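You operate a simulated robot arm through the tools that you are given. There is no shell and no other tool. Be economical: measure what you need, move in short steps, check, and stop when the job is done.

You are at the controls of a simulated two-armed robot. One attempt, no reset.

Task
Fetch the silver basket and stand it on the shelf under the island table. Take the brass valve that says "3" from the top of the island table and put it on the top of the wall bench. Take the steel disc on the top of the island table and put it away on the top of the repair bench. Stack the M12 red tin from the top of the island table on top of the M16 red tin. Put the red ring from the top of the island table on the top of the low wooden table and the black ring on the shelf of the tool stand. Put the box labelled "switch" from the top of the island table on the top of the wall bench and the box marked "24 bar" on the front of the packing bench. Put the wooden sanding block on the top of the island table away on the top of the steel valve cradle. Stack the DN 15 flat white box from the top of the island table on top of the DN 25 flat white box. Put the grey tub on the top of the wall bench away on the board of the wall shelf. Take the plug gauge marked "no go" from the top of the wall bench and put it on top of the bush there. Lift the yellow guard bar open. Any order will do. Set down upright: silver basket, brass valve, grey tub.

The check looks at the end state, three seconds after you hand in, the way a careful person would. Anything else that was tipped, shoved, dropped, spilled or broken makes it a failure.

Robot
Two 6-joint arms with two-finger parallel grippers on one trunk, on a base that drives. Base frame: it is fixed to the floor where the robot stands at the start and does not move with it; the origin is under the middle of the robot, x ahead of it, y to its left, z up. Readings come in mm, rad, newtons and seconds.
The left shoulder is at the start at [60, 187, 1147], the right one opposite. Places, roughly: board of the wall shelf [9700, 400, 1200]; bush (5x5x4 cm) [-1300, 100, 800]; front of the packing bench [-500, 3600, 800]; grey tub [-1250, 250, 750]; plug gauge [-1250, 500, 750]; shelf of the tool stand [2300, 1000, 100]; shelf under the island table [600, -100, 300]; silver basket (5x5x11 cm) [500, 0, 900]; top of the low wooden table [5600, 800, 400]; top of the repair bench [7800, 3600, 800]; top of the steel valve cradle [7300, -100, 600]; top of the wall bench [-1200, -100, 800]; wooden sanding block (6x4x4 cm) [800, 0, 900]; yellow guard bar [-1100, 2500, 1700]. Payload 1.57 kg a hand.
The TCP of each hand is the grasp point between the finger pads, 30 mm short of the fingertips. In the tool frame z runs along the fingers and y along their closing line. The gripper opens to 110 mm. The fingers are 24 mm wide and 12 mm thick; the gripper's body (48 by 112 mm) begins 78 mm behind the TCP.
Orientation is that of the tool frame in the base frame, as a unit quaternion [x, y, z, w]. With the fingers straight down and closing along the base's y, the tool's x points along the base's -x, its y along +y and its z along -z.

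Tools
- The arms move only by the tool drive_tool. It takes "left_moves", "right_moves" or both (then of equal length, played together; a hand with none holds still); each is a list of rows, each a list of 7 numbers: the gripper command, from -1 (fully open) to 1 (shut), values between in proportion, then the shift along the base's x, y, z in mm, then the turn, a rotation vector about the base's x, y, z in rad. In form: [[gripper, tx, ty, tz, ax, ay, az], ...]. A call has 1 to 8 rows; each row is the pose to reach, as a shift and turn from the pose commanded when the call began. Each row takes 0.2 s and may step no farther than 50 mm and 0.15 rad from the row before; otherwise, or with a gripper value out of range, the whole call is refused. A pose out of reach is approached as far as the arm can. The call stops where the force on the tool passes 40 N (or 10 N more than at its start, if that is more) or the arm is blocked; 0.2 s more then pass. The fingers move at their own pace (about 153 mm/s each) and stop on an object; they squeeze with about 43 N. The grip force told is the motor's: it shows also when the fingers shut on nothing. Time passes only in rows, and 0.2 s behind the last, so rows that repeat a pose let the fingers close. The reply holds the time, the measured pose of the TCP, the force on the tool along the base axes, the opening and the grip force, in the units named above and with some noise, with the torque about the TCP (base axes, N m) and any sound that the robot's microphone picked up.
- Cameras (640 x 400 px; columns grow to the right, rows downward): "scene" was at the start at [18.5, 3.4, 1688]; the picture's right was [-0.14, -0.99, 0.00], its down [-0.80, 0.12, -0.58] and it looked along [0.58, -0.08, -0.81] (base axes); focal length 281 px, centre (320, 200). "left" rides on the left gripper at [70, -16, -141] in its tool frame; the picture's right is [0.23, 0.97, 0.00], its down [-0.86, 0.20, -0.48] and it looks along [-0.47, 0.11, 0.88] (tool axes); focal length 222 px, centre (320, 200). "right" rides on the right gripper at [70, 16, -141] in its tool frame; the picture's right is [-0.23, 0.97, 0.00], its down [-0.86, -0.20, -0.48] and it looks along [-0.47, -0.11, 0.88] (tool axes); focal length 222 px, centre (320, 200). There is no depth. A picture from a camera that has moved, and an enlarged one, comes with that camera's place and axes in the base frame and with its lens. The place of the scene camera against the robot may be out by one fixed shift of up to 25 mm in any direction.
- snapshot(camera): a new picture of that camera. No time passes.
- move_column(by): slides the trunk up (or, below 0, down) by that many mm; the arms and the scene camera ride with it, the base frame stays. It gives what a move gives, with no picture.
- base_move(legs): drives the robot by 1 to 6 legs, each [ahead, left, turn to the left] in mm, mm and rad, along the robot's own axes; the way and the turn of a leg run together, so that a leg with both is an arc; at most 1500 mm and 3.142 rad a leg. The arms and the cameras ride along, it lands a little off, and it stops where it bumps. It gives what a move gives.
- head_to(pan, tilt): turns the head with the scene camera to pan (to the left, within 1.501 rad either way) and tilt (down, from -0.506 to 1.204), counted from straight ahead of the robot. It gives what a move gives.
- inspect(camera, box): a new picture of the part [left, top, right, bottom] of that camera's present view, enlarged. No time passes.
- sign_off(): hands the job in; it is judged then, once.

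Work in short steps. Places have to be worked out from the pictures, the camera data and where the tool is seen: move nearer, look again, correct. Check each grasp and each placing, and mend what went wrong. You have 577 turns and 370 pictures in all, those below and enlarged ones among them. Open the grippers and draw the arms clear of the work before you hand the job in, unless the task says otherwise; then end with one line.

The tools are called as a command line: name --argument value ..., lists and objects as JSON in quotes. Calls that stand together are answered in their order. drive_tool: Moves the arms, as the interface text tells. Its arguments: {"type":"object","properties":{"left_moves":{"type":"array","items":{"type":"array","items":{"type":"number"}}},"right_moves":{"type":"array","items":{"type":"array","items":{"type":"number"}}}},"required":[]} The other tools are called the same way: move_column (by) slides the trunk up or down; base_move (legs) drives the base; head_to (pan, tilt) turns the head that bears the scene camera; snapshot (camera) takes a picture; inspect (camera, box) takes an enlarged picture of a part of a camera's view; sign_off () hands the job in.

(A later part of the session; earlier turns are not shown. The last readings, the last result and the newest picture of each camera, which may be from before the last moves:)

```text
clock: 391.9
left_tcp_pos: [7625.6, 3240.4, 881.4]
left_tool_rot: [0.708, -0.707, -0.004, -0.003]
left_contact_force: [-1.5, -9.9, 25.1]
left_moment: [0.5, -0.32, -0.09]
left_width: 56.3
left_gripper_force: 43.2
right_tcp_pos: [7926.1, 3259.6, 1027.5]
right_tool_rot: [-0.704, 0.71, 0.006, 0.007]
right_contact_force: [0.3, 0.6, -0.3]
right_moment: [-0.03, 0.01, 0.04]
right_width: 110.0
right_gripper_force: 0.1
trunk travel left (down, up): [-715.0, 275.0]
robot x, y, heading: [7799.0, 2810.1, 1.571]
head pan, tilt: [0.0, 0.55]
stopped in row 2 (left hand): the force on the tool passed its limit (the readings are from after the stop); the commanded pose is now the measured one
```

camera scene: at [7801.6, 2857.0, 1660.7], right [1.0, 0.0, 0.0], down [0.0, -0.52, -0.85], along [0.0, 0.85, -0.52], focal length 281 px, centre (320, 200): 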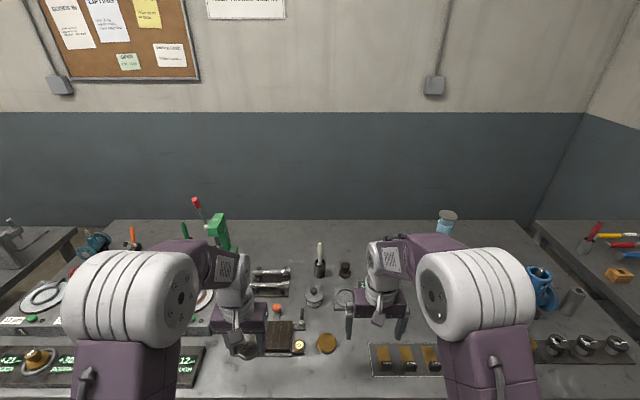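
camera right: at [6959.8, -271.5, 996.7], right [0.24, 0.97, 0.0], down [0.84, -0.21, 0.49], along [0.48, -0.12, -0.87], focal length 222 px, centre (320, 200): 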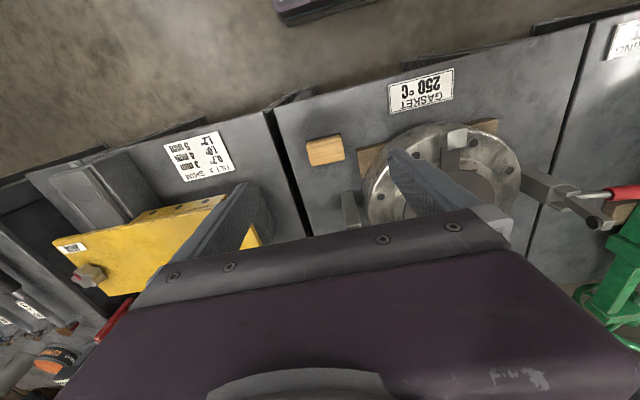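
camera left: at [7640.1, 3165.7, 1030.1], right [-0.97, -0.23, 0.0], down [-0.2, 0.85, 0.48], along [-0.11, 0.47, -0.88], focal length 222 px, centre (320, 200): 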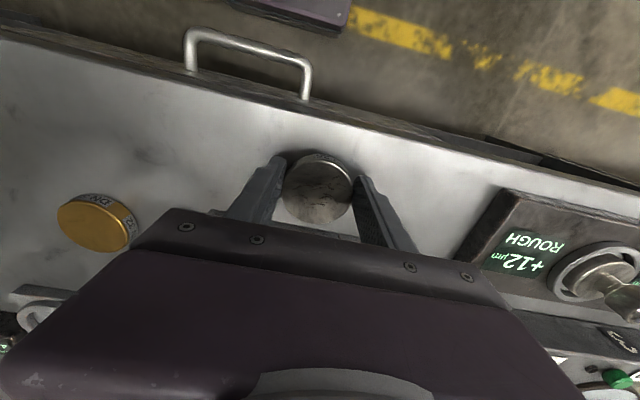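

Contact at 881 (bench 850). Release and rise.

drive_tool --left_moves '[[1, 0, 0, 1, 0, 0, 0], [0, 0, 0, 1, 0, 0, 0], [-0.3, 0, 0, 1, 0, 0, 0], [-0.3, 0, 0, 40, 0, 0, 0], [-0.3, 0, -5, 85, 0, 0, 0], [-0.3, 0, -10, 130, 0, 0, 0], [-0.3, 0, -20, 175, 0, 0, 0]]'

snapshot --camera "left"

```text
clock: 393.5
left_tcp_pos: [7625.6, 3221.7, 1055.4]
left_tool_rot: [0.708, -0.706, -0.002, -0.003]
left_contact_force: [0.3, -0.2, 0.1]
left_moment: [0.02, 0.0, 0.0]
left_width: 71.5
left_gripper_force: 0.1
right_tcp_pos: [7926.8, 3260.9, 1026.9]
right_tool_rot: [-0.704, 0.711, 0.005, 0.007]
right_contact_force: [0.0, -0.5, 0.2]
right_moment: [0.03, 0.04, 0.0]
right_width: 109.8
right_gripper_force: 0.0
trunk travel left (down, up): [-715.0, 275.0]
robot x, y, heading: [7794.5, 2810.6, 1.573]
head pan, tilt: [0.0, 0.55]
```

```text
259 pictures are left
camera left: at [7641.2, 3150.7, 1196.1], right [-0.97, -0.23, 0.0], down [-0.2, 0.85, 0.49], along [-0.11, 0.47, -0.87], focal length 222 px, centre (320, 200)
```

left: 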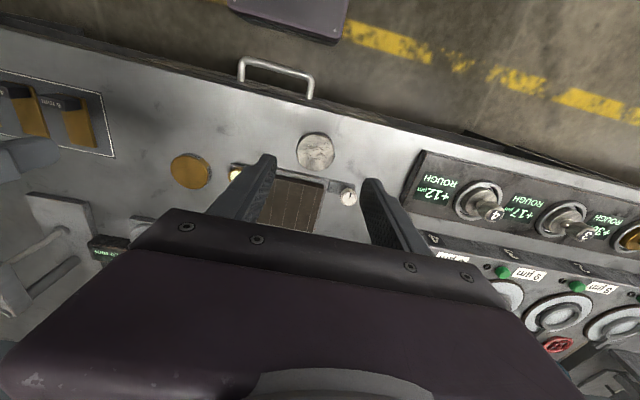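

Disc placed. Return to the island via the known route.

base_move --legs '[[-500, 0, 0], [0, 0, 1.57], [1400, 0, 0], [0, 1500, 0], [0, 1400, 0]]'

```text
clock: 420.4
left_tcp_pos: [6155.9, -819.0, 1053.5]
left_tool_rot: [0.999, 0.034, -0.004, 0.0]
left_contact_force: [-0.2, 0.2, -0.1]
left_moment: [-0.01, 0.03, -0.01]
left_width: 71.3
left_gripper_force: 0.0
right_tcp_pos: [6097.5, -521.3, 1025.7]
right_tool_rot: [1.0, 0.027, -0.008, -0.001]
right_contact_force: [-0.1, -0.5, 0.4]
right_moment: [0.01, 0.02, -0.01]
right_width: 110.1
right_gripper_force: 0.1
trunk travel left (down, up): [-715.0, 275.0]
robot x, y, heading: [6556.6, -618.0, -3.078]
head pan, tilt: [0.0, 0.55]
```

Correct the heading and drive the corridor.

base_move --legs '[[0, 290, -0.064], [1500, 0, 0], [1500, 0, 0], [1450, 0, 0]]'

head_to --pan -0.3 --tilt 0.6

snapshot --camera "scene"

```text
clock: 443.3
left_tcp_pos: [1700.6, -1039.7, 1053.6]
left_tool_rot: [1.0, -0.005, -0.004, 0.0]
left_contact_force: [1.0, 0.7, -0.3]
left_moment: [-0.01, -0.03, -0.01]
left_width: 71.6
left_gripper_force: 0.1
right_tcp_pos: [1665.5, -737.2, 1025.8]
right_tool_rot: [1.0, -0.013, -0.008, -0.002]
right_contact_force: [-0.2, -0.1, 0.2]
right_moment: [0.0, 0.01, -0.01]
right_width: 109.8
right_gripper_force: 0.1
trunk travel left (down, up): [-715.0, 275.0]
robot x, y, heading: [2111.7, -873.1, 3.134]
head pan, tilt: [0.0, 0.55]
```

```text
clock: 444.1
left_tcp_pos: [1699.2, -1039.4, 1053.5]
left_tool_rot: [1.0, -0.006, -0.003, 0.0]
left_contact_force: [-0.8, -0.4, 0.1]
left_moment: [0.02, 0.01, -0.03]
left_width: 71.5
left_gripper_force: 0.0
right_tcp_pos: [1665.1, -737.3, 1027.1]
right_tool_rot: [1.0, -0.012, -0.009, -0.002]
right_contact_force: [0.6, 0.1, -0.6]
right_moment: [-0.04, -0.02, 0.01]
right_width: 109.7
right_gripper_force: 0.0
trunk travel left (down, up): [-715.0, 275.0]
robot x, y, heading: [2115.2, -874.0, 3.128]
head pan, tilt: [-0.3, 0.6]
```

```text
258 pictures are left
camera scene: at [2095.3, -835.0, 1656.2], right [0.31, 0.95, 0.0], down [0.54, -0.17, -0.83], along [-0.79, 0.25, -0.56], focal length 281 px, centre (320, 200)
```

scene: 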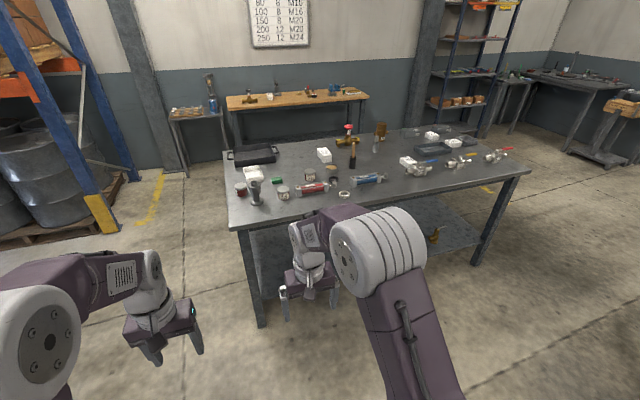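

Go to the far side opposite the tins (y≈-560) and look.

move_column --by 130

base_move --legs '[[0, -310, 0.01], [790, 0, 0]]'

snapshot --camera "left"

snapshot --camera "right"

```text
clock: 445.7
left_tcp_pos: [1700.1, -1039.7, 1183.3]
left_tool_rot: [1.0, -0.007, -0.004, 0.0]
left_contact_force: [-0.2, 0.4, 0.9]
left_moment: [0.02, 0.01, -0.02]
left_width: 71.4
left_gripper_force: 0.0
right_tcp_pos: [1664.7, -737.5, 1156.7]
right_tool_rot: [1.0, -0.012, -0.009, -0.001]
right_contact_force: [0.2, 0.5, -0.4]
right_moment: [0.01, -0.01, 0.01]
right_width: 110.1
right_gripper_force: 0.1
trunk travel left (down, up): [-845.0, 145.0]
robot x, y, heading: [2113.1, -871.3, 3.13]
head pan, tilt: [-0.3, 0.6]
```

```text
clock: 451.6
left_tcp_pos: [914.5, -735.2, 1184.0]
left_tool_rot: [1.0, -0.003, -0.004, 0.0]
left_contact_force: [0.6, -0.2, -0.1]
left_moment: [0.0, 0.0, -0.02]
left_width: 71.5
left_gripper_force: 0.2
right_tcp_pos: [879.0, -434.2, 1156.8]
right_tool_rot: [1.0, -0.011, -0.009, 0.0]
right_contact_force: [0.2, -0.3, 0.4]
right_moment: [0.0, 0.03, -0.03]
right_width: 110.0
right_gripper_force: 0.1
trunk travel left (down, up): [-845.0, 145.0]
robot x, y, heading: [1326.7, -568.9, 3.136]
head pan, tilt: [-0.3, 0.6]
```

```text
257 pictures are left
camera left: at [984.9, -719.0, 1325.5], right [0.22, -0.98, 0.0], down [-0.85, -0.19, 0.49], along [-0.47, -0.11, -0.87], focal length 222 px, centre (320, 200)
```

left: 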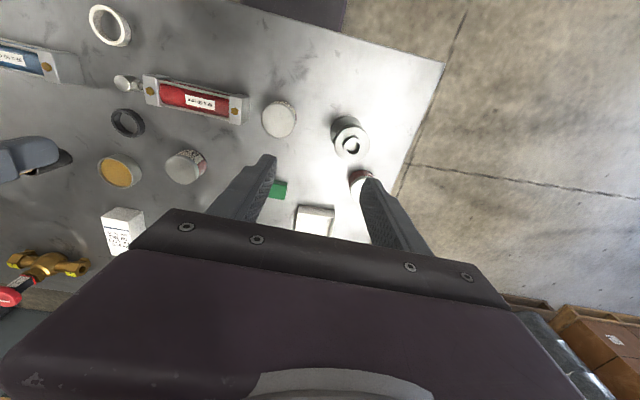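

```text
256 pictures are left
camera right: at [948.8, -451.6, 1296.2], right [-0.25, -0.97, 0.0], down [-0.84, 0.21, 0.49], along [-0.48, 0.12, -0.87], focal length 222 px, centre (320, 200)
```

right: 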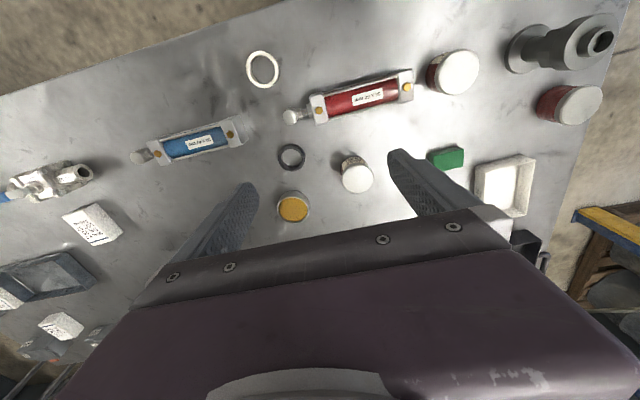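

Zoom on each tin's label.

inspect --camera "left" --box '[150, 130, 230, 200]'

inspect --camera "left" --box '[240, 80, 400, 200]'

inspect --camera "right" --box '[320, 130, 400, 210]'

inspect --camera "right" --box '[410, 30, 620, 140]'

```text
5.71 times, centred on (190, 165) of left
camera zoom: at [984.9, -719.0, 1325.5], right [0.22, -0.98, 0.0], down [-0.85, -0.19, 0.49], along [-0.47, -0.11, -0.87], focal length 1269 px, centre (1063, 400)
```

zoom: 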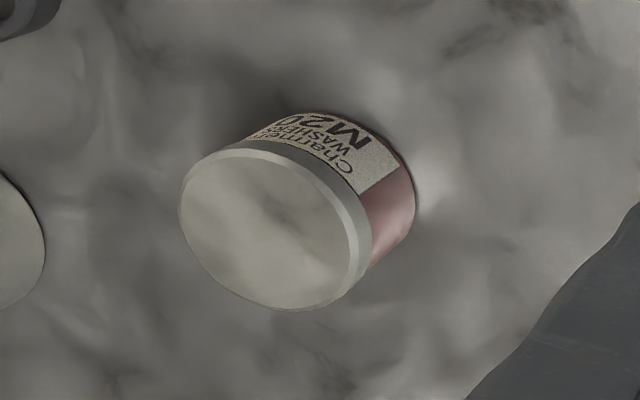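

```text
3.33 times, centred on (320, 140) of left
camera zoom: at [984.9, -719.0, 1325.5], right [0.22, -0.98, 0.0], down [-0.85, -0.19, 0.49], along [-0.47, -0.11, -0.87], focal length 740 px, centre (320, 400)
```

zoom: 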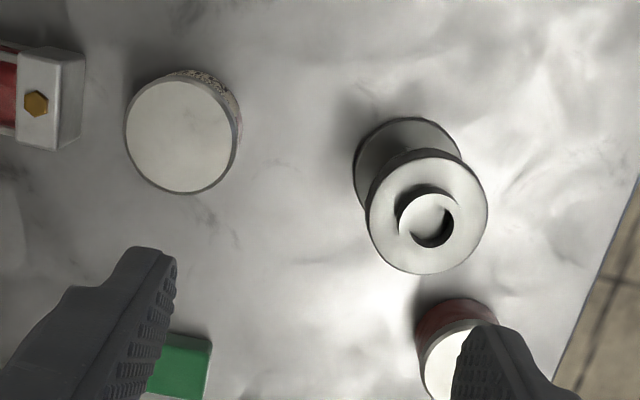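

```text
5.00 times, centred on (360, 170) of right
camera zoom: at [948.8, -451.6, 1296.2], right [-0.25, -0.97, 0.0], down [-0.84, 0.21, 0.49], along [-0.48, 0.12, -0.87], focal length 1111 px, centre (120, 350)
```

zoom: 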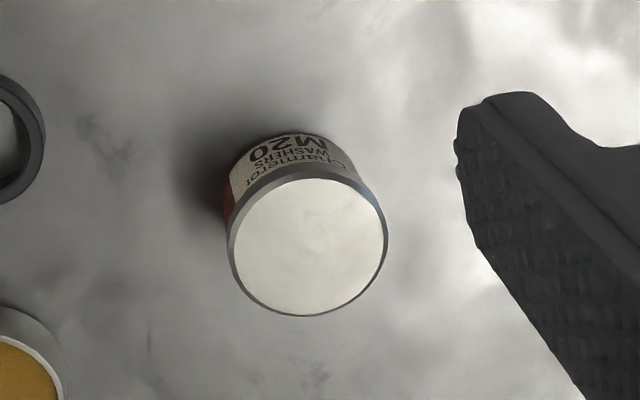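

```text
3.05 times, centred on (515, 85) of right
camera zoom: at [948.8, -451.6, 1296.2], right [-0.25, -0.97, 0.0], down [-0.84, 0.21, 0.49], along [-0.48, 0.12, -0.87], focal length 677 px, centre (-274, 550)
```

zoom: 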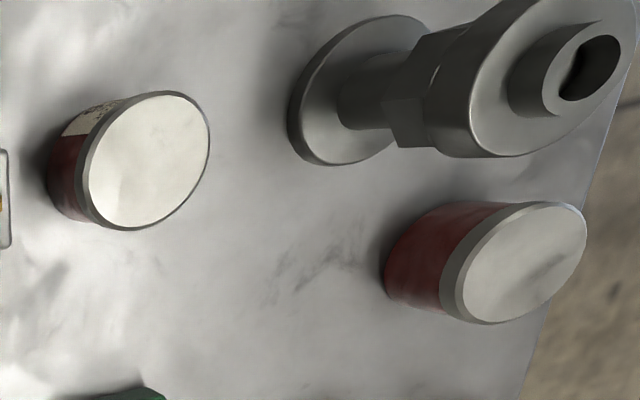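

T1 is M20. Find T2's and T3's labels with the head camera.

head_to --pan 0.1 --tilt 0.85

snapshot --camera "scene"

```text
clock: 452.5
left_tcp_pos: [915.1, -734.7, 1183.6]
left_tool_rot: [1.0, -0.002, -0.003, 0.0]
left_contact_force: [-0.6, -0.4, 0.4]
left_moment: [0.01, -0.04, -0.02]
left_width: 71.6
left_gripper_force: 0.1
right_tcp_pos: [877.5, -432.9, 1155.0]
right_tool_rot: [1.0, -0.01, -0.008, -0.001]
right_contact_force: [-0.2, 0.0, 0.0]
right_moment: [0.0, 0.04, 0.04]
right_width: 109.9
right_gripper_force: 0.0
trunk travel left (down, up): [-845.0, 145.0]
robot x, y, heading: [1331.9, -569.4, 3.133]
head pan, tilt: [0.099, 0.85]
```

```text
251 pictures are left
camera scene: at [1313.8, -561.6, 1765.4], right [-0.09, 1.0, 0.0], down [0.75, 0.07, -0.66], along [-0.66, -0.06, -0.75], focal length 281 px, centre (320, 200)
```

scene: 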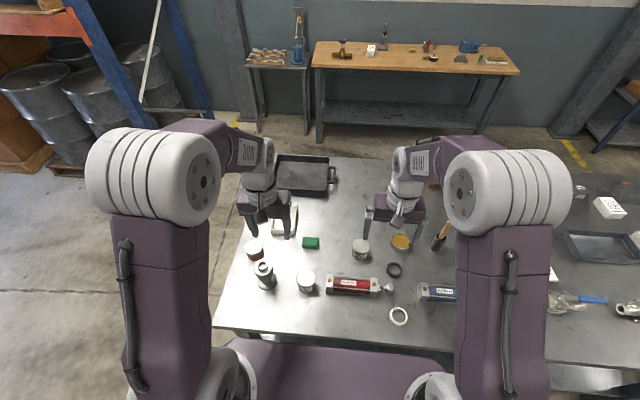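

inspect --camera "scene" --box '[235, 225, 335, 305]'

```text
5.00 times, centred on (285, 265) of scene
camera zoom: at [1313.8, -561.6, 1765.4], right [-0.09, 1.0, 0.0], down [0.75, 0.07, -0.66], along [-0.66, -0.06, -0.75], focal length 1407 px, centre (495, -125)
```

zoom: 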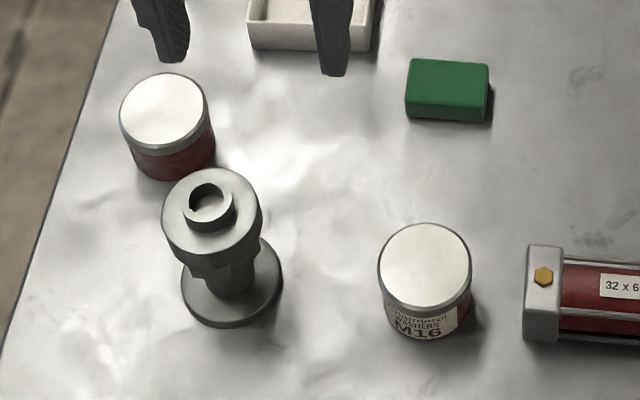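

T2 is M16, so T3 (near (803,-845)) should be M12. Move the left hand over toward T3 for a better fix.

drive_tool --left_moves '[[-1, -20, -35, 0, 0, 0, 0], [-1, -40, -70, 0, 0, 0, 0], [-1, -60, -105, -10, 0, 0, 0]]'

snapshot --camera "left"

```text
clock: 453.3
left_tcp_pos: [850.4, -842.5, 1173.0]
left_tool_rot: [1.0, -0.003, -0.004, 0.0]
left_contact_force: [-0.9, -0.4, -0.1]
left_moment: [0.01, -0.01, -0.01]
left_width: 110.0
left_gripper_force: 0.2
right_tcp_pos: [875.5, -434.8, 1155.2]
right_tool_rot: [1.0, -0.01, -0.007, -0.002]
right_contact_force: [0.1, 0.2, 0.1]
right_moment: [0.0, 0.04, -0.02]
right_width: 110.0
right_gripper_force: 0.1
trunk travel left (down, up): [-845.0, 145.0]
robot x, y, heading: [1324.0, -569.8, 3.131]
head pan, tilt: [0.099, 0.85]
```

```text
249 pictures are left
camera left: at [920.9, -826.6, 1314.4], right [0.22, -0.98, 0.0], down [-0.85, -0.19, 0.48], along [-0.47, -0.11, -0.87], focal length 222 px, centre (320, 200)
```

left: 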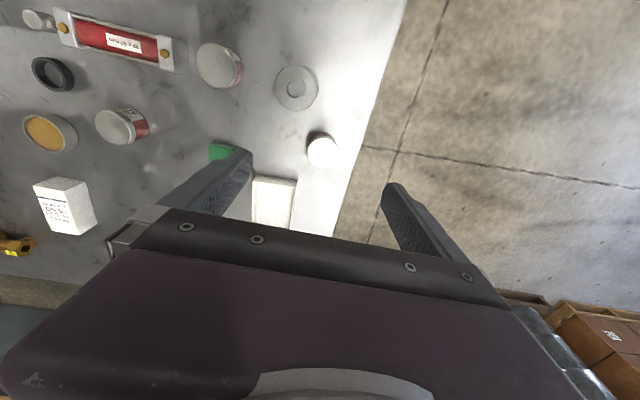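

T3 lid ≈ (797,-859), top ≈882; M16 at (899,-660), top ≈895. Strafe left 120 and bring the hand over T3.

base_move --legs '[[0, 120, 0]]'

drive_tool --left_moves '[[-1, -20, 30, -30, 0, 0, 0], [-1, -40, 65, -55, 0, 0, 0], [-1, -53, 102, -80, 0, 0, 0], [-1, -53, 102, -125, 0, 0, 0], [-1, -53, 102, -165, 0, 0, 0]]'

snapshot --camera "left"

```text
clock: 454.5
left_tcp_pos: [851.7, -957.4, 1175.3]
left_tool_rot: [1.0, -0.002, -0.003, 0.001]
left_contact_force: [-0.2, 0.8, 0.0]
left_moment: [0.02, 0.0, 0.01]
left_width: 110.0
left_gripper_force: 0.0
right_tcp_pos: [877.5, -550.2, 1155.4]
right_tool_rot: [1.0, -0.008, -0.007, -0.001]
right_contact_force: [-0.2, 0.1, -0.5]
right_moment: [0.0, 0.02, 0.0]
right_width: 109.8
right_gripper_force: 0.2
trunk travel left (down, up): [-845.0, 145.0]
robot x, y, heading: [1325.3, -685.1, 3.137]
head pan, tilt: [0.099, 0.85]
```

```text
clock: 455.7
left_tcp_pos: [796.7, -859.9, 1008.6]
left_tool_rot: [1.0, -0.003, -0.004, 0.001]
left_contact_force: [-0.9, -0.7, 0.0]
left_moment: [-0.02, -0.01, 0.02]
left_width: 110.0
left_gripper_force: 0.1
right_tcp_pos: [875.5, -553.9, 1154.5]
right_tool_rot: [1.0, -0.009, -0.008, -0.001]
right_contact_force: [-0.6, 0.2, -0.2]
right_moment: [-0.02, -0.02, 0.02]
right_width: 110.0
right_gripper_force: 0.1
trunk travel left (down, up): [-845.0, 145.0]
robot x, y, heading: [1329.0, -685.8, 3.139]
head pan, tilt: [0.099, 0.85]
```

```text
248 pictures are left
camera left: at [867.1, -842.3, 1150.0], right [0.22, -0.97, 0.0], down [-0.85, -0.19, 0.48], along [-0.47, -0.11, -0.87], focal length 222 px, centre (320, 200)
```

left: 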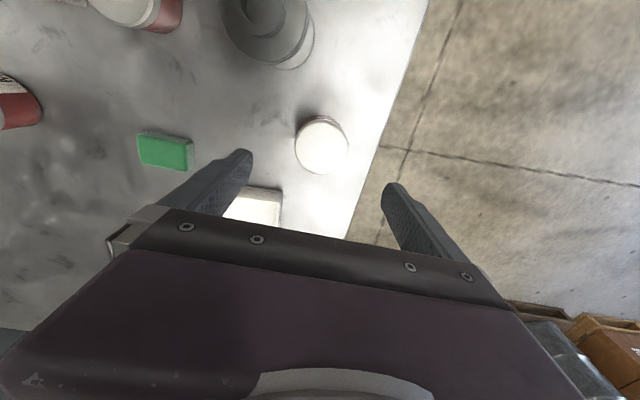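

Well centred. Descend and grip the tin.

drive_tool --left_moves '[[-1, 0, 0, -45, 0, 0, 0], [-1, 0, 0, -90, 0, 0, 0], [-1, 0, 0, -122, 0, 0, 0], [1, 0, 0, -122, 0, 0, 0], [1, 0, 0, -122, 0, 0, 0], [1, 0, 0, -122, 0, 0, 0], [1, 0, 0, -90, 0, 0, 0], [1, 0, 0, -45, 0, 0, 0]]'

snapshot --camera "left"

```text
clock: 457.5
left_tcp_pos: [798.5, -858.6, 965.2]
left_tool_rot: [1.0, -0.003, -0.003, 0.0]
left_contact_force: [-0.9, 0.3, -2.4]
left_moment: [0.01, 0.01, -0.04]
left_width: 61.0
left_gripper_force: 43.5
right_tcp_pos: [877.7, -553.2, 1156.9]
right_tool_rot: [1.0, -0.009, -0.008, -0.001]
right_contact_force: [-0.2, 1.1, -0.1]
right_moment: [-0.02, 0.02, 0.01]
right_width: 109.6
right_gripper_force: 0.2
trunk travel left (down, up): [-845.0, 145.0]
robot x, y, heading: [1322.9, -684.1, 3.138]
head pan, tilt: [0.099, 0.85]
```

```text
247 pictures are left
camera left: at [869.0, -842.1, 1106.9], right [0.22, -0.98, 0.0], down [-0.85, -0.19, 0.49], along [-0.47, -0.11, -0.87], focal length 222 px, centre (320, 200)
```

left: 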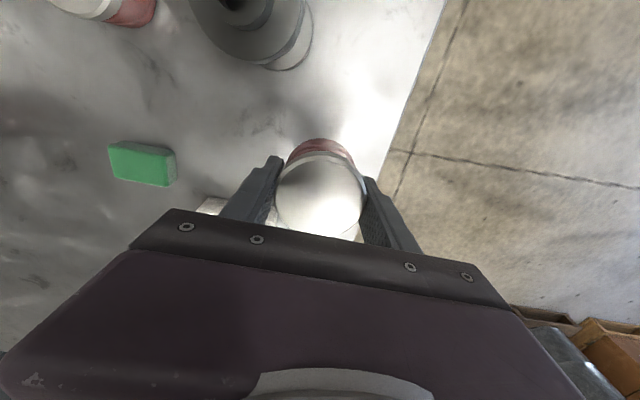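

Held (bottom 36 mm below TCP). Raise over the fitting and strafe back toward M16.

drive_tool --left_moves '[[1, 0, 0, 45, 0, 0, 0], [1, 0, 0, 90, 0, 0, 0], [1, 20, 20, 125, 0, 0, 0], [1, 40, 40, 140, 0, 0, 0]]'

base_move --legs '[[0, -185, 0]]'

snapshot --camera "left"

snapshot --camera "right"

```text
clock: 458.5
left_tcp_pos: [840.5, -818.0, 1103.6]
left_tool_rot: [1.0, -0.003, -0.005, 0.0]
left_contact_force: [-0.3, 0.0, -0.8]
left_moment: [-0.01, -0.02, 0.01]
left_width: 60.8
left_gripper_force: 43.1
right_tcp_pos: [877.2, -552.0, 1156.1]
right_tool_rot: [1.0, -0.008, -0.008, -0.001]
right_contact_force: [-0.3, -0.6, -0.1]
right_moment: [-0.03, -0.01, 0.0]
right_width: 110.1
right_gripper_force: 0.0
trunk travel left (down, up): [-845.0, 145.0]
robot x, y, heading: [1327.2, -684.2, 3.139]
head pan, tilt: [0.099, 0.85]
```

```text
clock: 460.0
left_tcp_pos: [840.0, -636.0, 1102.9]
left_tool_rot: [1.0, -0.002, -0.003, -0.001]
left_contact_force: [0.5, -1.2, -2.1]
left_moment: [0.06, 0.01, 0.0]
left_width: 61.0
left_gripper_force: 43.4
right_tcp_pos: [876.7, -371.9, 1155.1]
right_tool_rot: [1.0, -0.008, -0.007, -0.003]
right_contact_force: [-0.2, 0.6, -0.1]
right_moment: [-0.02, 0.0, 0.0]
right_width: 109.8
right_gripper_force: 0.1
trunk travel left (down, up): [-845.0, 145.0]
robot x, y, heading: [1324.9, -500.7, 3.136]
head pan, tilt: [0.099, 0.85]
```

```text
246 pictures are left
camera left: at [909.9, -621.5, 1244.1], right [0.22, -0.97, 0.0], down [-0.85, -0.2, 0.48], along [-0.47, -0.11, -0.88], focal length 222 px, centre (320, 200)
```

left: 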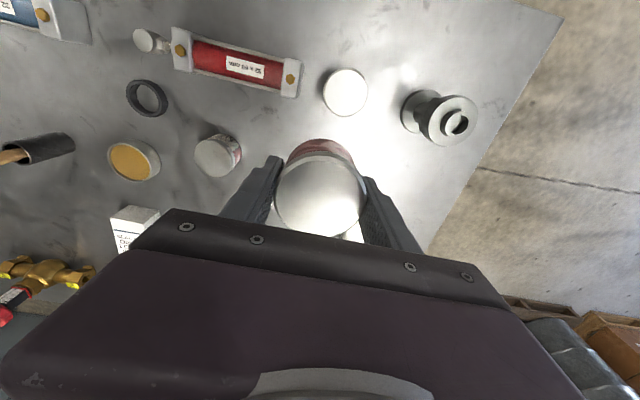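

```text
245 pictures are left
camera right: at [947.3, -390.0, 1296.1], right [-0.24, -0.97, 0.0], down [-0.84, 0.21, 0.49], along [-0.48, 0.12, -0.87], focal length 222 px, centre (320, 200)
```

right: 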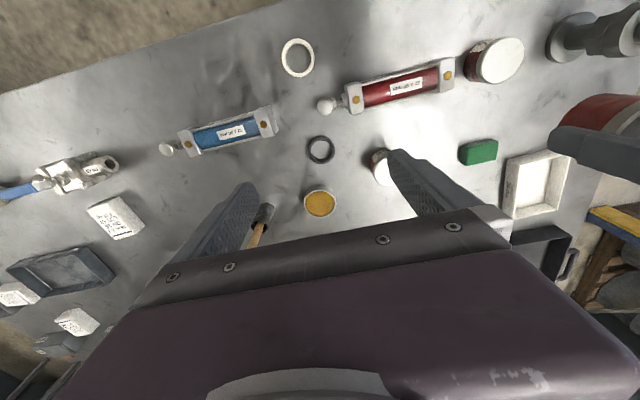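

M16 confirmed at (899,-660). Bring the M12 tin over it and lower to just above.

drive_tool --left_moves '[[1, 30, -12, 0, 0, 0, 0], [1, 59, -24, 0, 0, 0, 0], [1, 59, -24, -45, 0, 0, 0], [1, 59, -24, -90, 0, 0, 0], [1, 59, -24, -130, 0, 0, 0], [1, 59, -24, -150, 0, 0, 0]]'

snapshot --camera "left"

inspect --camera "right" --box '[420, 20, 560, 120]'

inspect --camera "scene" --box '[220, 220, 340, 310]'

```text
clock: 461.4
left_tcp_pos: [899.3, -659.7, 953.0]
left_tool_rot: [1.0, -0.002, -0.004, 0.0]
left_contact_force: [0.4, 0.9, -1.6]
left_moment: [-0.02, -0.04, 0.03]
left_width: 61.0
left_gripper_force: 42.4
right_tcp_pos: [876.2, -368.2, 1154.8]
right_tool_rot: [1.0, -0.008, -0.008, -0.002]
right_contact_force: [-0.5, 0.4, 1.3]
right_moment: [-0.02, -0.01, -0.03]
right_width: 110.0
right_gripper_force: 0.0
trunk travel left (down, up): [-845.0, 145.0]
robot x, y, heading: [1325.8, -504.1, 3.136]
head pan, tilt: [0.099, 0.85]
```

```text
244 pictures are left
camera left: at [968.7, -642.5, 1093.3], right [0.22, -0.97, 0.0], down [-0.85, -0.2, 0.48], along [-0.47, -0.11, -0.87], focal length 222 px, centre (320, 200)
```

left: 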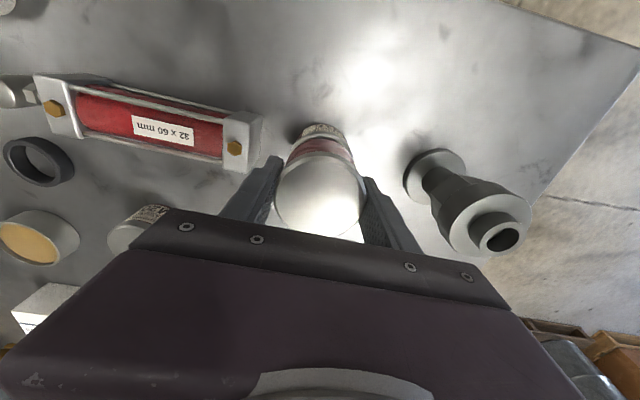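

```text
4.00 times, centred on (490, 70) of right
camera zoom: at [946.7, -385.9, 1295.5], right [-0.24, -0.97, 0.0], down [-0.84, 0.21, 0.49], along [-0.48, 0.12, -0.87], focal length 888 px, centre (-360, 720)
```

zoom: 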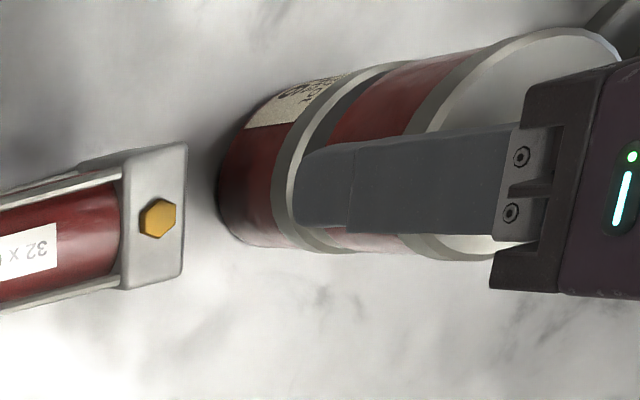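

```text
4.44 times, centred on (280, 265) of scene
camera zoom: at [1313.1, -495.0, 1765.3], right [-0.1, 1.0, 0.0], down [0.75, 0.07, -0.66], along [-0.66, -0.06, -0.75], focal length 1251 px, centre (498, -89)
```

zoom: 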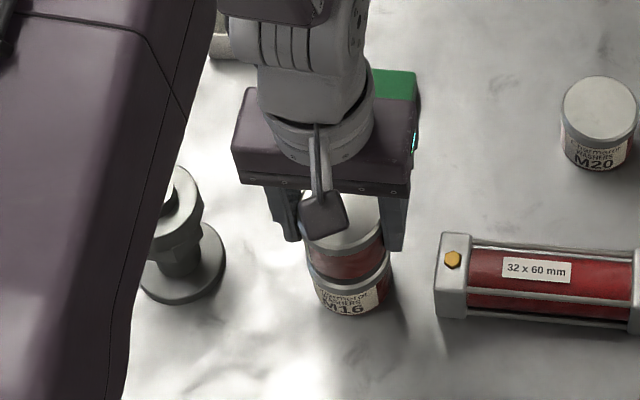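

Well aligned. Lower gently to contact.

drive_tool --left_moves '[[1, 0, 0, -5, 0, 0, 0], [1, 0, 0, -10, 0, 0, 0], [1, 0, 0, -14, 0, 0, 0], [1, 0, 0, -17, 0, 0, 0], [1, 0, 0, -20, 0, 0, 0]]'

```text
clock: 462.5
left_tcp_pos: [899.1, -659.5, 940.2]
left_tool_rot: [1.0, -0.001, -0.008, 0.001]
left_contact_force: [5.6, -5.2, 29.7]
left_moment: [0.13, -0.68, -0.14]
left_width: 61.0
left_gripper_force: 43.3
right_tcp_pos: [881.8, -368.1, 1158.0]
right_tool_rot: [1.0, -0.008, -0.009, -0.002]
right_contact_force: [0.2, -0.1, 0.1]
right_moment: [-0.02, 0.01, 0.0]
right_width: 110.0
right_gripper_force: 0.1
trunk travel left (down, up): [-845.0, 145.0]
robot x, y, heading: [1326.4, -499.4, 3.137]
head pan, tilt: [0.099, 0.85]
stopped in row 5 (left hand): the force on the tool passed its limit (the readings are from after the stop); the commanded pose is now the measured one
```

Contact. Ease 1–2 mm, release symmetrically and rise.

drive_tool --left_moves '[[1, 0, 0, 1.5, 0, 0, 0], [0.2, 0, 0, 1.5, 0, 0, 0], [-0.4, 0, 0, 1.5, 0, 0, 0], [-0.4, 0, 0, 1.5, 0, 0, 0], [-0.4, 0, 0, 30, 0, 0, 0], [-0.4, 0, 0, 75, 0, 0, 0], [-0.4, 0, 0, 120, 0, 0, 0], [-0.4, 0, 0, 165, 0, 0, 0]]'

snapshot --camera "left"

inspect --camera "right" --box '[420, 20, 560, 120]'

```text
clock: 464.3
left_tcp_pos: [898.2, -657.3, 1102.9]
left_tool_rot: [1.0, -0.001, -0.007, -0.001]
left_contact_force: [-0.3, 0.5, -0.2]
left_moment: [0.0, 0.04, -0.01]
left_width: 77.0
left_gripper_force: 0.0
right_tcp_pos: [877.9, -368.1, 1156.0]
right_tool_rot: [1.0, -0.008, -0.008, -0.001]
right_contact_force: [-0.1, 0.6, -0.1]
right_moment: [0.02, 0.02, -0.02]
right_width: 110.1
right_gripper_force: 0.0
trunk travel left (down, up): [-845.0, 145.0]
robot x, y, heading: [1328.5, -501.8, 3.139]
head pan, tilt: [0.099, 0.85]
```

```text
241 pictures are left
camera left: at [969.1, -640.5, 1244.2], right [0.23, -0.97, 0.0], down [-0.85, -0.2, 0.49], along [-0.48, -0.11, -0.87], focal length 222 px, centre (320, 200)
```

left: 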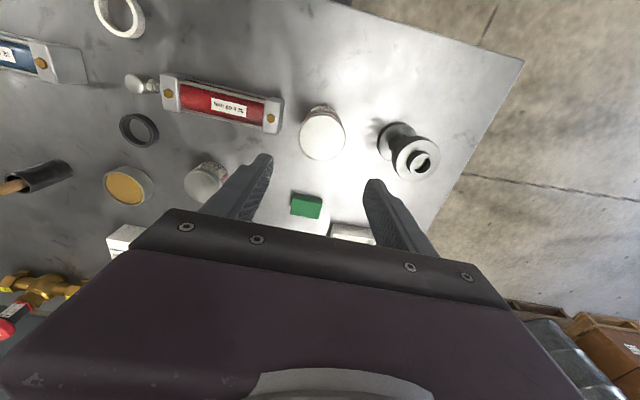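

```text
4.00 times, centred on (490, 70) of right
camera zoom: at [948.7, -386.2, 1296.1], right [-0.24, -0.97, 0.0], down [-0.84, 0.21, 0.49], along [-0.48, 0.12, -0.87], focal length 888 px, centre (-360, 720)
```

zoom: 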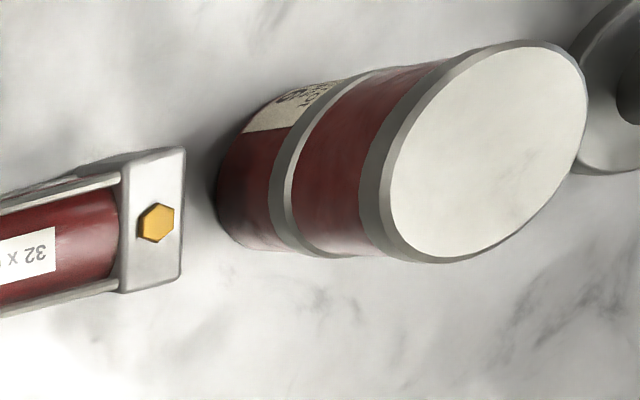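

Stack is good. Check what the white tray's label says, plus the black ring and other boxes.

inspect --camera "right" --box '[480, 140, 600, 230]'

inspect --camera "right" --box '[0, 140, 240, 340]'

```text
4.44 times, centred on (540, 185) of right
camera zoom: at [948.7, -386.2, 1296.1], right [-0.24, -0.97, 0.0], down [-0.84, 0.21, 0.49], along [-0.48, 0.12, -0.87], focal length 987 px, centre (-658, 267)
```

zoom: 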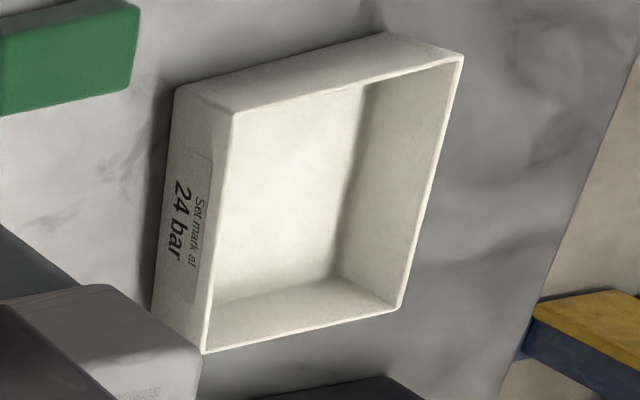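

```text
2.00 times, centred on (120, 240) of right
camera zoom: at [948.7, -386.2, 1296.1], right [-0.24, -0.97, 0.0], down [-0.84, 0.21, 0.49], along [-0.48, 0.12, -0.87], focal length 444 px, centre (720, 120)
```

zoom: 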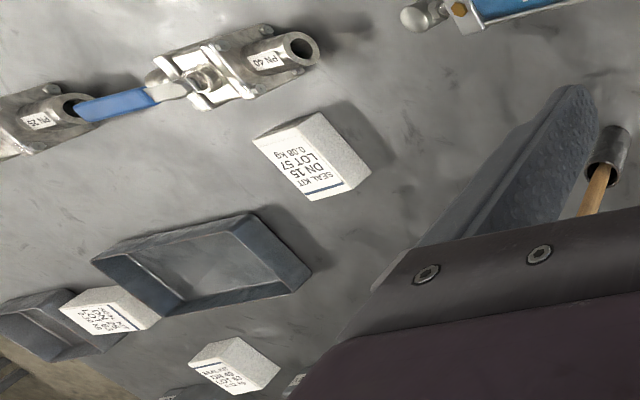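

The white box reads "Set mark at 24 bar". First take the black ring (≈(820,-358)) with the right hand.

drive_tool --right_moves '[[-0.45, -29, 5, -30, 0, 0, 0], [-0.45, -57, 10, -65, 0, 0, 0], [-0.45, -57, 10, -110, 0, 0, 0], [-0.45, -57, 10, -155, 0, 0, 0], [-0.45, -57, 10, -200, 0, 0, 0], [-0.45, -57, 10, -240, 0, 0, 0]]'

snapshot --camera "right"

```text
clock: 465.7
left_tcp_pos: [897.5, -657.3, 1101.5]
left_tool_rot: [1.0, -0.001, -0.007, 0.0]
left_contact_force: [-0.2, -0.2, -0.2]
left_moment: [0.01, 0.02, -0.01]
left_width: 77.1
left_gripper_force: 0.0
right_tcp_pos: [822.3, -356.9, 916.0]
right_tool_rot: [1.0, -0.008, -0.008, -0.002]
right_contact_force: [0.1, -0.6, -1.2]
right_moment: [-0.02, 0.0, 0.01]
right_width: 79.7
right_gripper_force: 0.2
trunk travel left (down, up): [-845.0, 145.0]
robot x, y, heading: [1327.8, -503.1, 3.136]
head pan, tilt: [0.099, 0.85]
```

```text
237 pictures are left
camera right: at [892.1, -374.7, 1056.0], right [-0.24, -0.97, 0.0], down [-0.84, 0.21, 0.49], along [-0.48, 0.12, -0.87], focal length 222 px, centre (320, 200)
```

right: 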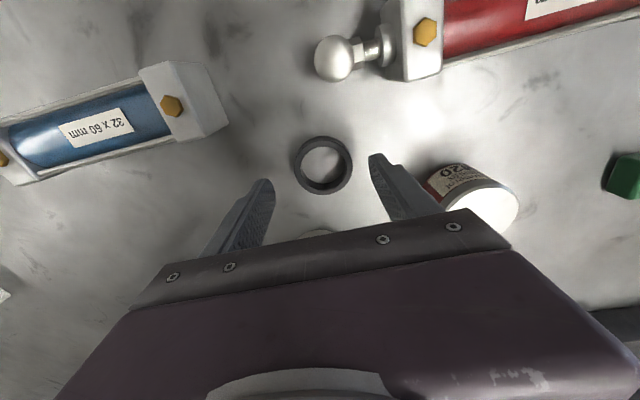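

Aligned; lower to the table, grip, lift.

drive_tool --right_moves '[[-0.45, -3, -3, -15, 0, 0, 0], [-0.45, -3, -3, -26, 0, 0, 0], [-0.45, -3, -3, -30, 0, 0, 0], [-0.45, -3, -3, -33, 0, 0, 0]]'

drive_tool --right_moves '[[1, 0, 0, 0, 0, 0, 0], [1, 0, 0, 0, 0, 0, 0], [1, 0, 0, 0, 0, 0, 0], [1, 0, 0, 40, 0, 0, 0], [1, 0, 0, 85, 0, 0, 0], [1, 0, 0, 130, 0, 0, 0], [1, 10, 0, 175, 0, 0, 0], [1, 20, 0, 220, 0, 0, 0]]'

snapshot --camera "right"

```text
clock: 466.7
left_tcp_pos: [896.3, -657.0, 1102.7]
left_tool_rot: [1.0, -0.001, -0.008, -0.001]
left_contact_force: [0.3, 0.4, 0.8]
left_moment: [0.02, 0.01, 0.0]
left_width: 77.0
left_gripper_force: 0.1
right_tcp_pos: [816.9, -362.7, 880.7]
right_tool_rot: [1.0, -0.008, -0.008, -0.001]
right_contact_force: [0.4, 0.1, -0.1]
right_moment: [-0.01, 0.02, 0.0]
right_width: 79.9
right_gripper_force: 0.0
trunk travel left (down, up): [-845.0, 145.0]
robot x, y, heading: [1322.7, -503.8, 3.136]
head pan, tilt: [0.099, 0.85]
```

```text
clock: 468.5
left_tcp_pos: [896.8, -657.1, 1103.0]
left_tool_rot: [1.0, -0.001, -0.008, 0.0]
left_contact_force: [0.1, 0.4, 0.7]
left_moment: [0.0, 0.02, -0.04]
left_width: 77.0
left_gripper_force: 0.2
right_tcp_pos: [841.1, -365.1, 1102.1]
right_tool_rot: [1.0, -0.008, -0.008, -0.002]
right_contact_force: [0.0, -0.1, -1.0]
right_moment: [-0.04, 0.02, -0.03]
right_width: 50.3
right_gripper_force: 42.4
trunk travel left (down, up): [-845.0, 145.0]
robot x, y, heading: [1325.1, -500.0, 3.139]
head pan, tilt: [0.099, 0.85]
```

```text
236 pictures are left
camera right: at [911.4, -382.0, 1242.9], right [-0.24, -0.97, 0.0], down [-0.84, 0.21, 0.49], along [-0.48, 0.12, -0.87], focal length 222 px, centre (320, 200)
```

right: 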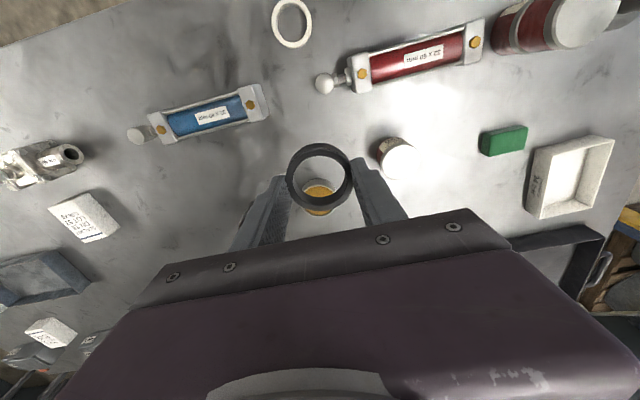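

Ring held. Back off, turn and go to the tool stand.

base_move --legs '[[-420, 0, 0], [0, 0, -1.57], [0, 0, -1.57], [0, 1480, 0]]'

head_to --pan 0.0 --tilt 0.9

snapshot --camera "scene"

```text
clock: 485.7
left_tcp_pos: [2186.3, 1142.4, 1103.3]
left_tool_rot: [0.007, 1.0, 0.0, 0.008]
left_contact_force: [0.3, 0.4, 0.2]
left_moment: [-0.01, -0.05, 0.03]
left_width: 76.9
left_gripper_force: 0.1
right_tcp_pos: [2239.4, 847.3, 1101.5]
right_tool_rot: [0.015, 1.0, -0.001, 0.009]
right_contact_force: [0.0, -0.4, -0.4]
right_moment: [0.01, 0.01, 0.02]
right_width: 50.2
right_gripper_force: 43.0
trunk travel left (down, up): [-845.0, 145.0]
robot x, y, heading: [1751.5, 991.6, -0.018]
head pan, tilt: [0.099, 0.85]
```

```text
clock: 486.4
left_tcp_pos: [2184.8, 1142.2, 1102.7]
left_tool_rot: [0.007, 1.0, 0.001, 0.008]
left_contact_force: [0.1, 0.0, -0.2]
left_moment: [0.01, 0.0, -0.01]
left_width: 76.9
left_gripper_force: 0.0
right_tcp_pos: [2239.2, 849.2, 1101.0]
right_tool_rot: [0.014, 1.0, -0.001, 0.009]
right_contact_force: [-1.0, 0.0, 0.4]
right_moment: [0.0, -0.03, 0.02]
right_width: 50.2
right_gripper_force: 43.2
trunk travel left (down, up): [-845.0, 145.0]
robot x, y, heading: [1754.5, 991.9, -0.015]
head pan, tilt: [0.0, 0.901]
```

```text
235 pictures are left
camera scene: at [1776.0, 1005.9, 1761.5], right [-0.01, -1.0, 0.0], down [-0.78, 0.01, -0.62], along [0.62, -0.01, -0.78], focal length 281 px, centre (320, 200)
```

scene: 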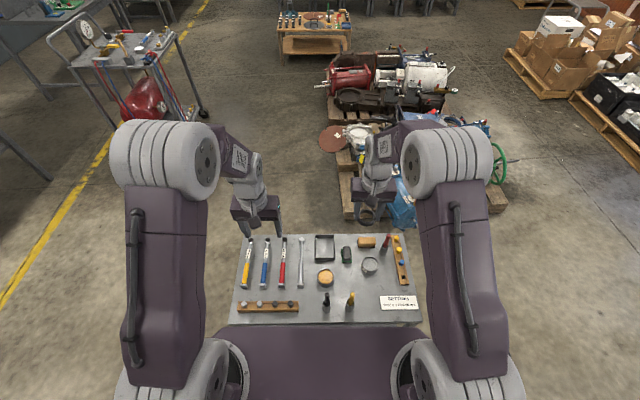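

The stand's top is right beneath my hands; back off 400 mm before lowering the trunk, then look at its shelf.

base_move --legs '[[-350, 0, 0.015]]'

move_column --by -780

head_to --pan 0.0 --tilt 0.5

snapshot --camera "scene"

snapshot --camera "right"

```text
clock: 488.6
left_tcp_pos: [1840.5, 1150.4, 1100.6]
left_tool_rot: [0.002, 1.0, 0.0, 0.007]
left_contact_force: [0.1, -0.7, -1.2]
left_moment: [-0.02, 0.04, 0.02]
left_width: 77.1
left_gripper_force: 0.1
right_tcp_pos: [1895.9, 857.3, 1101.0]
right_tool_rot: [0.009, 1.0, -0.001, 0.008]
right_contact_force: [0.4, 0.4, -0.3]
right_moment: [0.0, 0.02, -0.04]
right_width: 50.3
right_gripper_force: 43.1
trunk travel left (down, up): [-845.0, 145.0]
robot x, y, heading: [1408.0, 992.8, -0.001]
head pan, tilt: [0.0, 0.901]
```

```text
refused: -780 is not a number from -400 to 400
```

```text
clock: 489.5
left_tcp_pos: [1837.6, 1150.6, 1103.2]
left_tool_rot: [0.002, 1.0, 0.0, 0.008]
left_contact_force: [-0.6, -0.3, 0.4]
left_moment: [-0.02, -0.01, 0.0]
left_width: 77.1
left_gripper_force: 0.1
right_tcp_pos: [1895.4, 855.8, 1102.2]
right_tool_rot: [0.009, 1.0, -0.001, 0.008]
right_contact_force: [0.2, 0.3, 0.3]
right_moment: [0.0, 0.0, 0.0]
right_width: 50.2
right_gripper_force: 43.3
trunk travel left (down, up): [-845.0, 145.0]
robot x, y, heading: [1407.6, 993.7, -0.005]
head pan, tilt: [0.0, 0.499]
```

```text
234 pictures are left
camera scene: at [1444.4, 1009.5, 1795.3], right [-0.01, -1.0, 0.0], down [-0.48, 0.0, -0.88], along [0.88, 0.0, -0.48], focal length 281 px, centre (320, 200)
```

scene: 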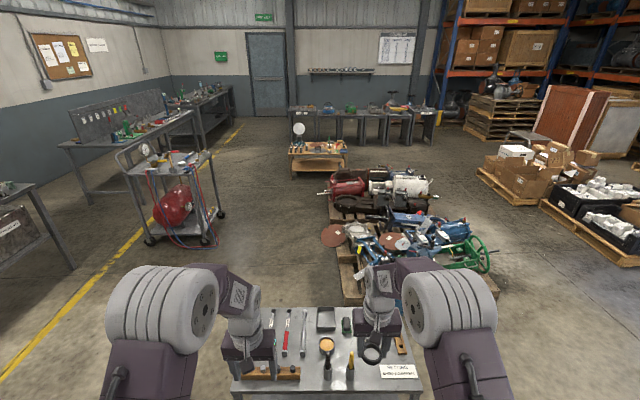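

```text
233 pictures are left
camera right: at [1821.3, 875.2, 1242.1], right [0.24, 0.97, 0.0], down [0.84, -0.21, 0.49], along [0.48, -0.12, -0.87], focal length 222 px, centre (320, 200)
```

right: 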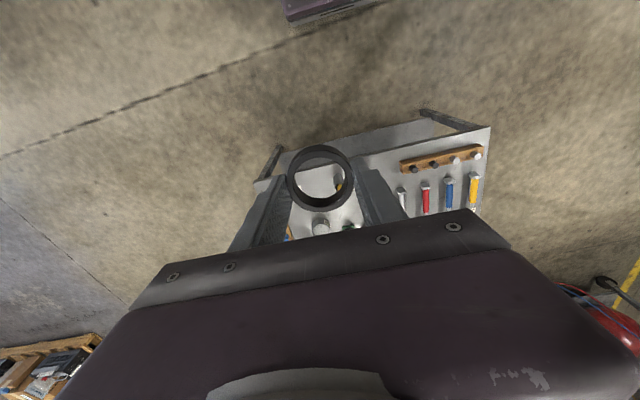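

Stand top ≈ z 470 (x 2115–2560, y 560–1395), shelf at ~100 beneath. Lower the trunk fully in two moves and look in.

move_column --by -400

move_column --by -330

head_to --pan 0.0 --tilt 0.6

snapshot --camera "scene"

snapshot --camera "right"

snapshot --camera "left"

```text
clock: 493.4
left_tcp_pos: [1839.2, 1150.0, 703.5]
left_tool_rot: [0.001, 1.0, 0.0, 0.007]
left_contact_force: [-0.4, 0.5, 0.5]
left_moment: [0.01, 0.01, 0.0]
left_width: 76.9
left_gripper_force: 0.0
right_tcp_pos: [1893.6, 857.5, 702.0]
right_tool_rot: [0.009, 1.0, -0.001, 0.009]
right_contact_force: [0.0, 0.6, -1.4]
right_moment: [-0.02, -0.01, 0.0]
right_width: 50.1
right_gripper_force: 43.4
trunk travel left (down, up): [-445.0, 545.0]
robot x, y, heading: [1407.9, 998.5, -0.003]
head pan, tilt: [0.0, 0.499]
```

```text
clock: 496.6
left_tcp_pos: [1837.9, 1151.4, 372.6]
left_tool_rot: [0.001, 1.0, 0.0, 0.008]
left_contact_force: [0.3, 0.7, -0.1]
left_moment: [0.02, 0.04, -0.02]
left_width: 77.3
left_gripper_force: 0.0
right_tcp_pos: [1894.5, 857.7, 371.2]
right_tool_rot: [0.009, 1.0, -0.001, 0.008]
right_contact_force: [-0.7, 0.0, -0.7]
right_moment: [-0.01, 0.0, 0.0]
right_width: 50.5
right_gripper_force: 43.4
trunk travel left (down, up): [-115.0, 875.0]
robot x, y, heading: [1409.8, 997.1, -0.002]
head pan, tilt: [0.0, 0.499]
```

```text
clock: 497.3
left_tcp_pos: [1838.4, 1150.5, 373.9]
left_tool_rot: [0.002, 1.0, 0.0, 0.008]
left_contact_force: [-0.5, 0.3, 1.0]
left_moment: [-0.01, -0.01, 0.01]
left_width: 76.8
left_gripper_force: 0.1
right_tcp_pos: [1894.8, 857.2, 373.3]
right_tool_rot: [0.009, 1.0, 0.0, 0.009]
right_contact_force: [0.6, -0.4, -0.8]
right_moment: [0.02, 0.01, -0.02]
right_width: 50.4
right_gripper_force: 43.1
trunk travel left (down, up): [-115.0, 875.0]
robot x, y, heading: [1409.8, 994.2, -0.004]
head pan, tilt: [0.0, 0.6]
```

```text
232 pictures are left
camera scene: at [1442.9, 1009.5, 1056.3], right [-0.01, -1.0, 0.0], down [-0.56, 0.0, -0.83], along [0.83, 0.0, -0.56], focal length 281 px, centre (320, 200)
```

scene: 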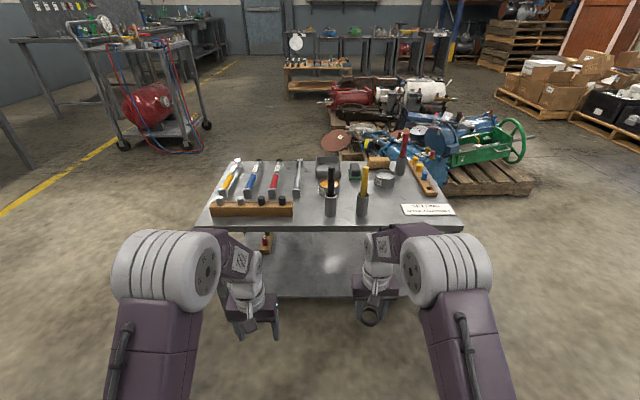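

```text
231 pictures are left
camera right: at [1821.9, 875.1, 511.8], right [0.24, 0.97, 0.0], down [0.84, -0.21, 0.49], along [0.48, -0.12, -0.87], focal length 222 px, centre (320, 200)
```

right: 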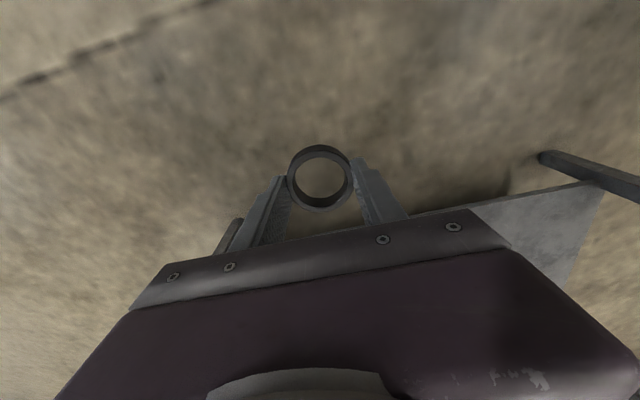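

```text
230 pictures are left
camera left: at [1765.5, 1134.4, 513.3], right [-0.22, 0.97, 0.0], down [0.85, 0.2, 0.49], along [0.48, 0.11, -0.87], focal length 222 px, centre (320, 200)
```

left: 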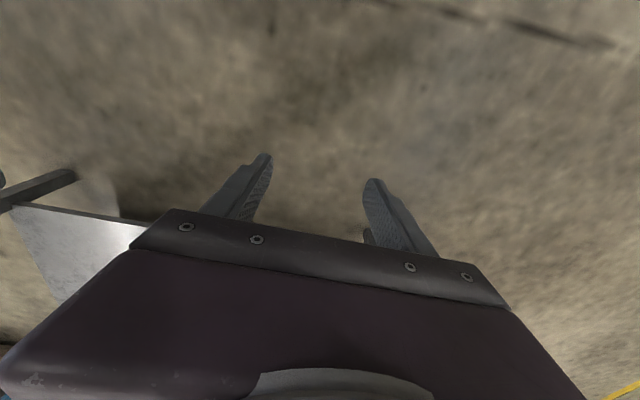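

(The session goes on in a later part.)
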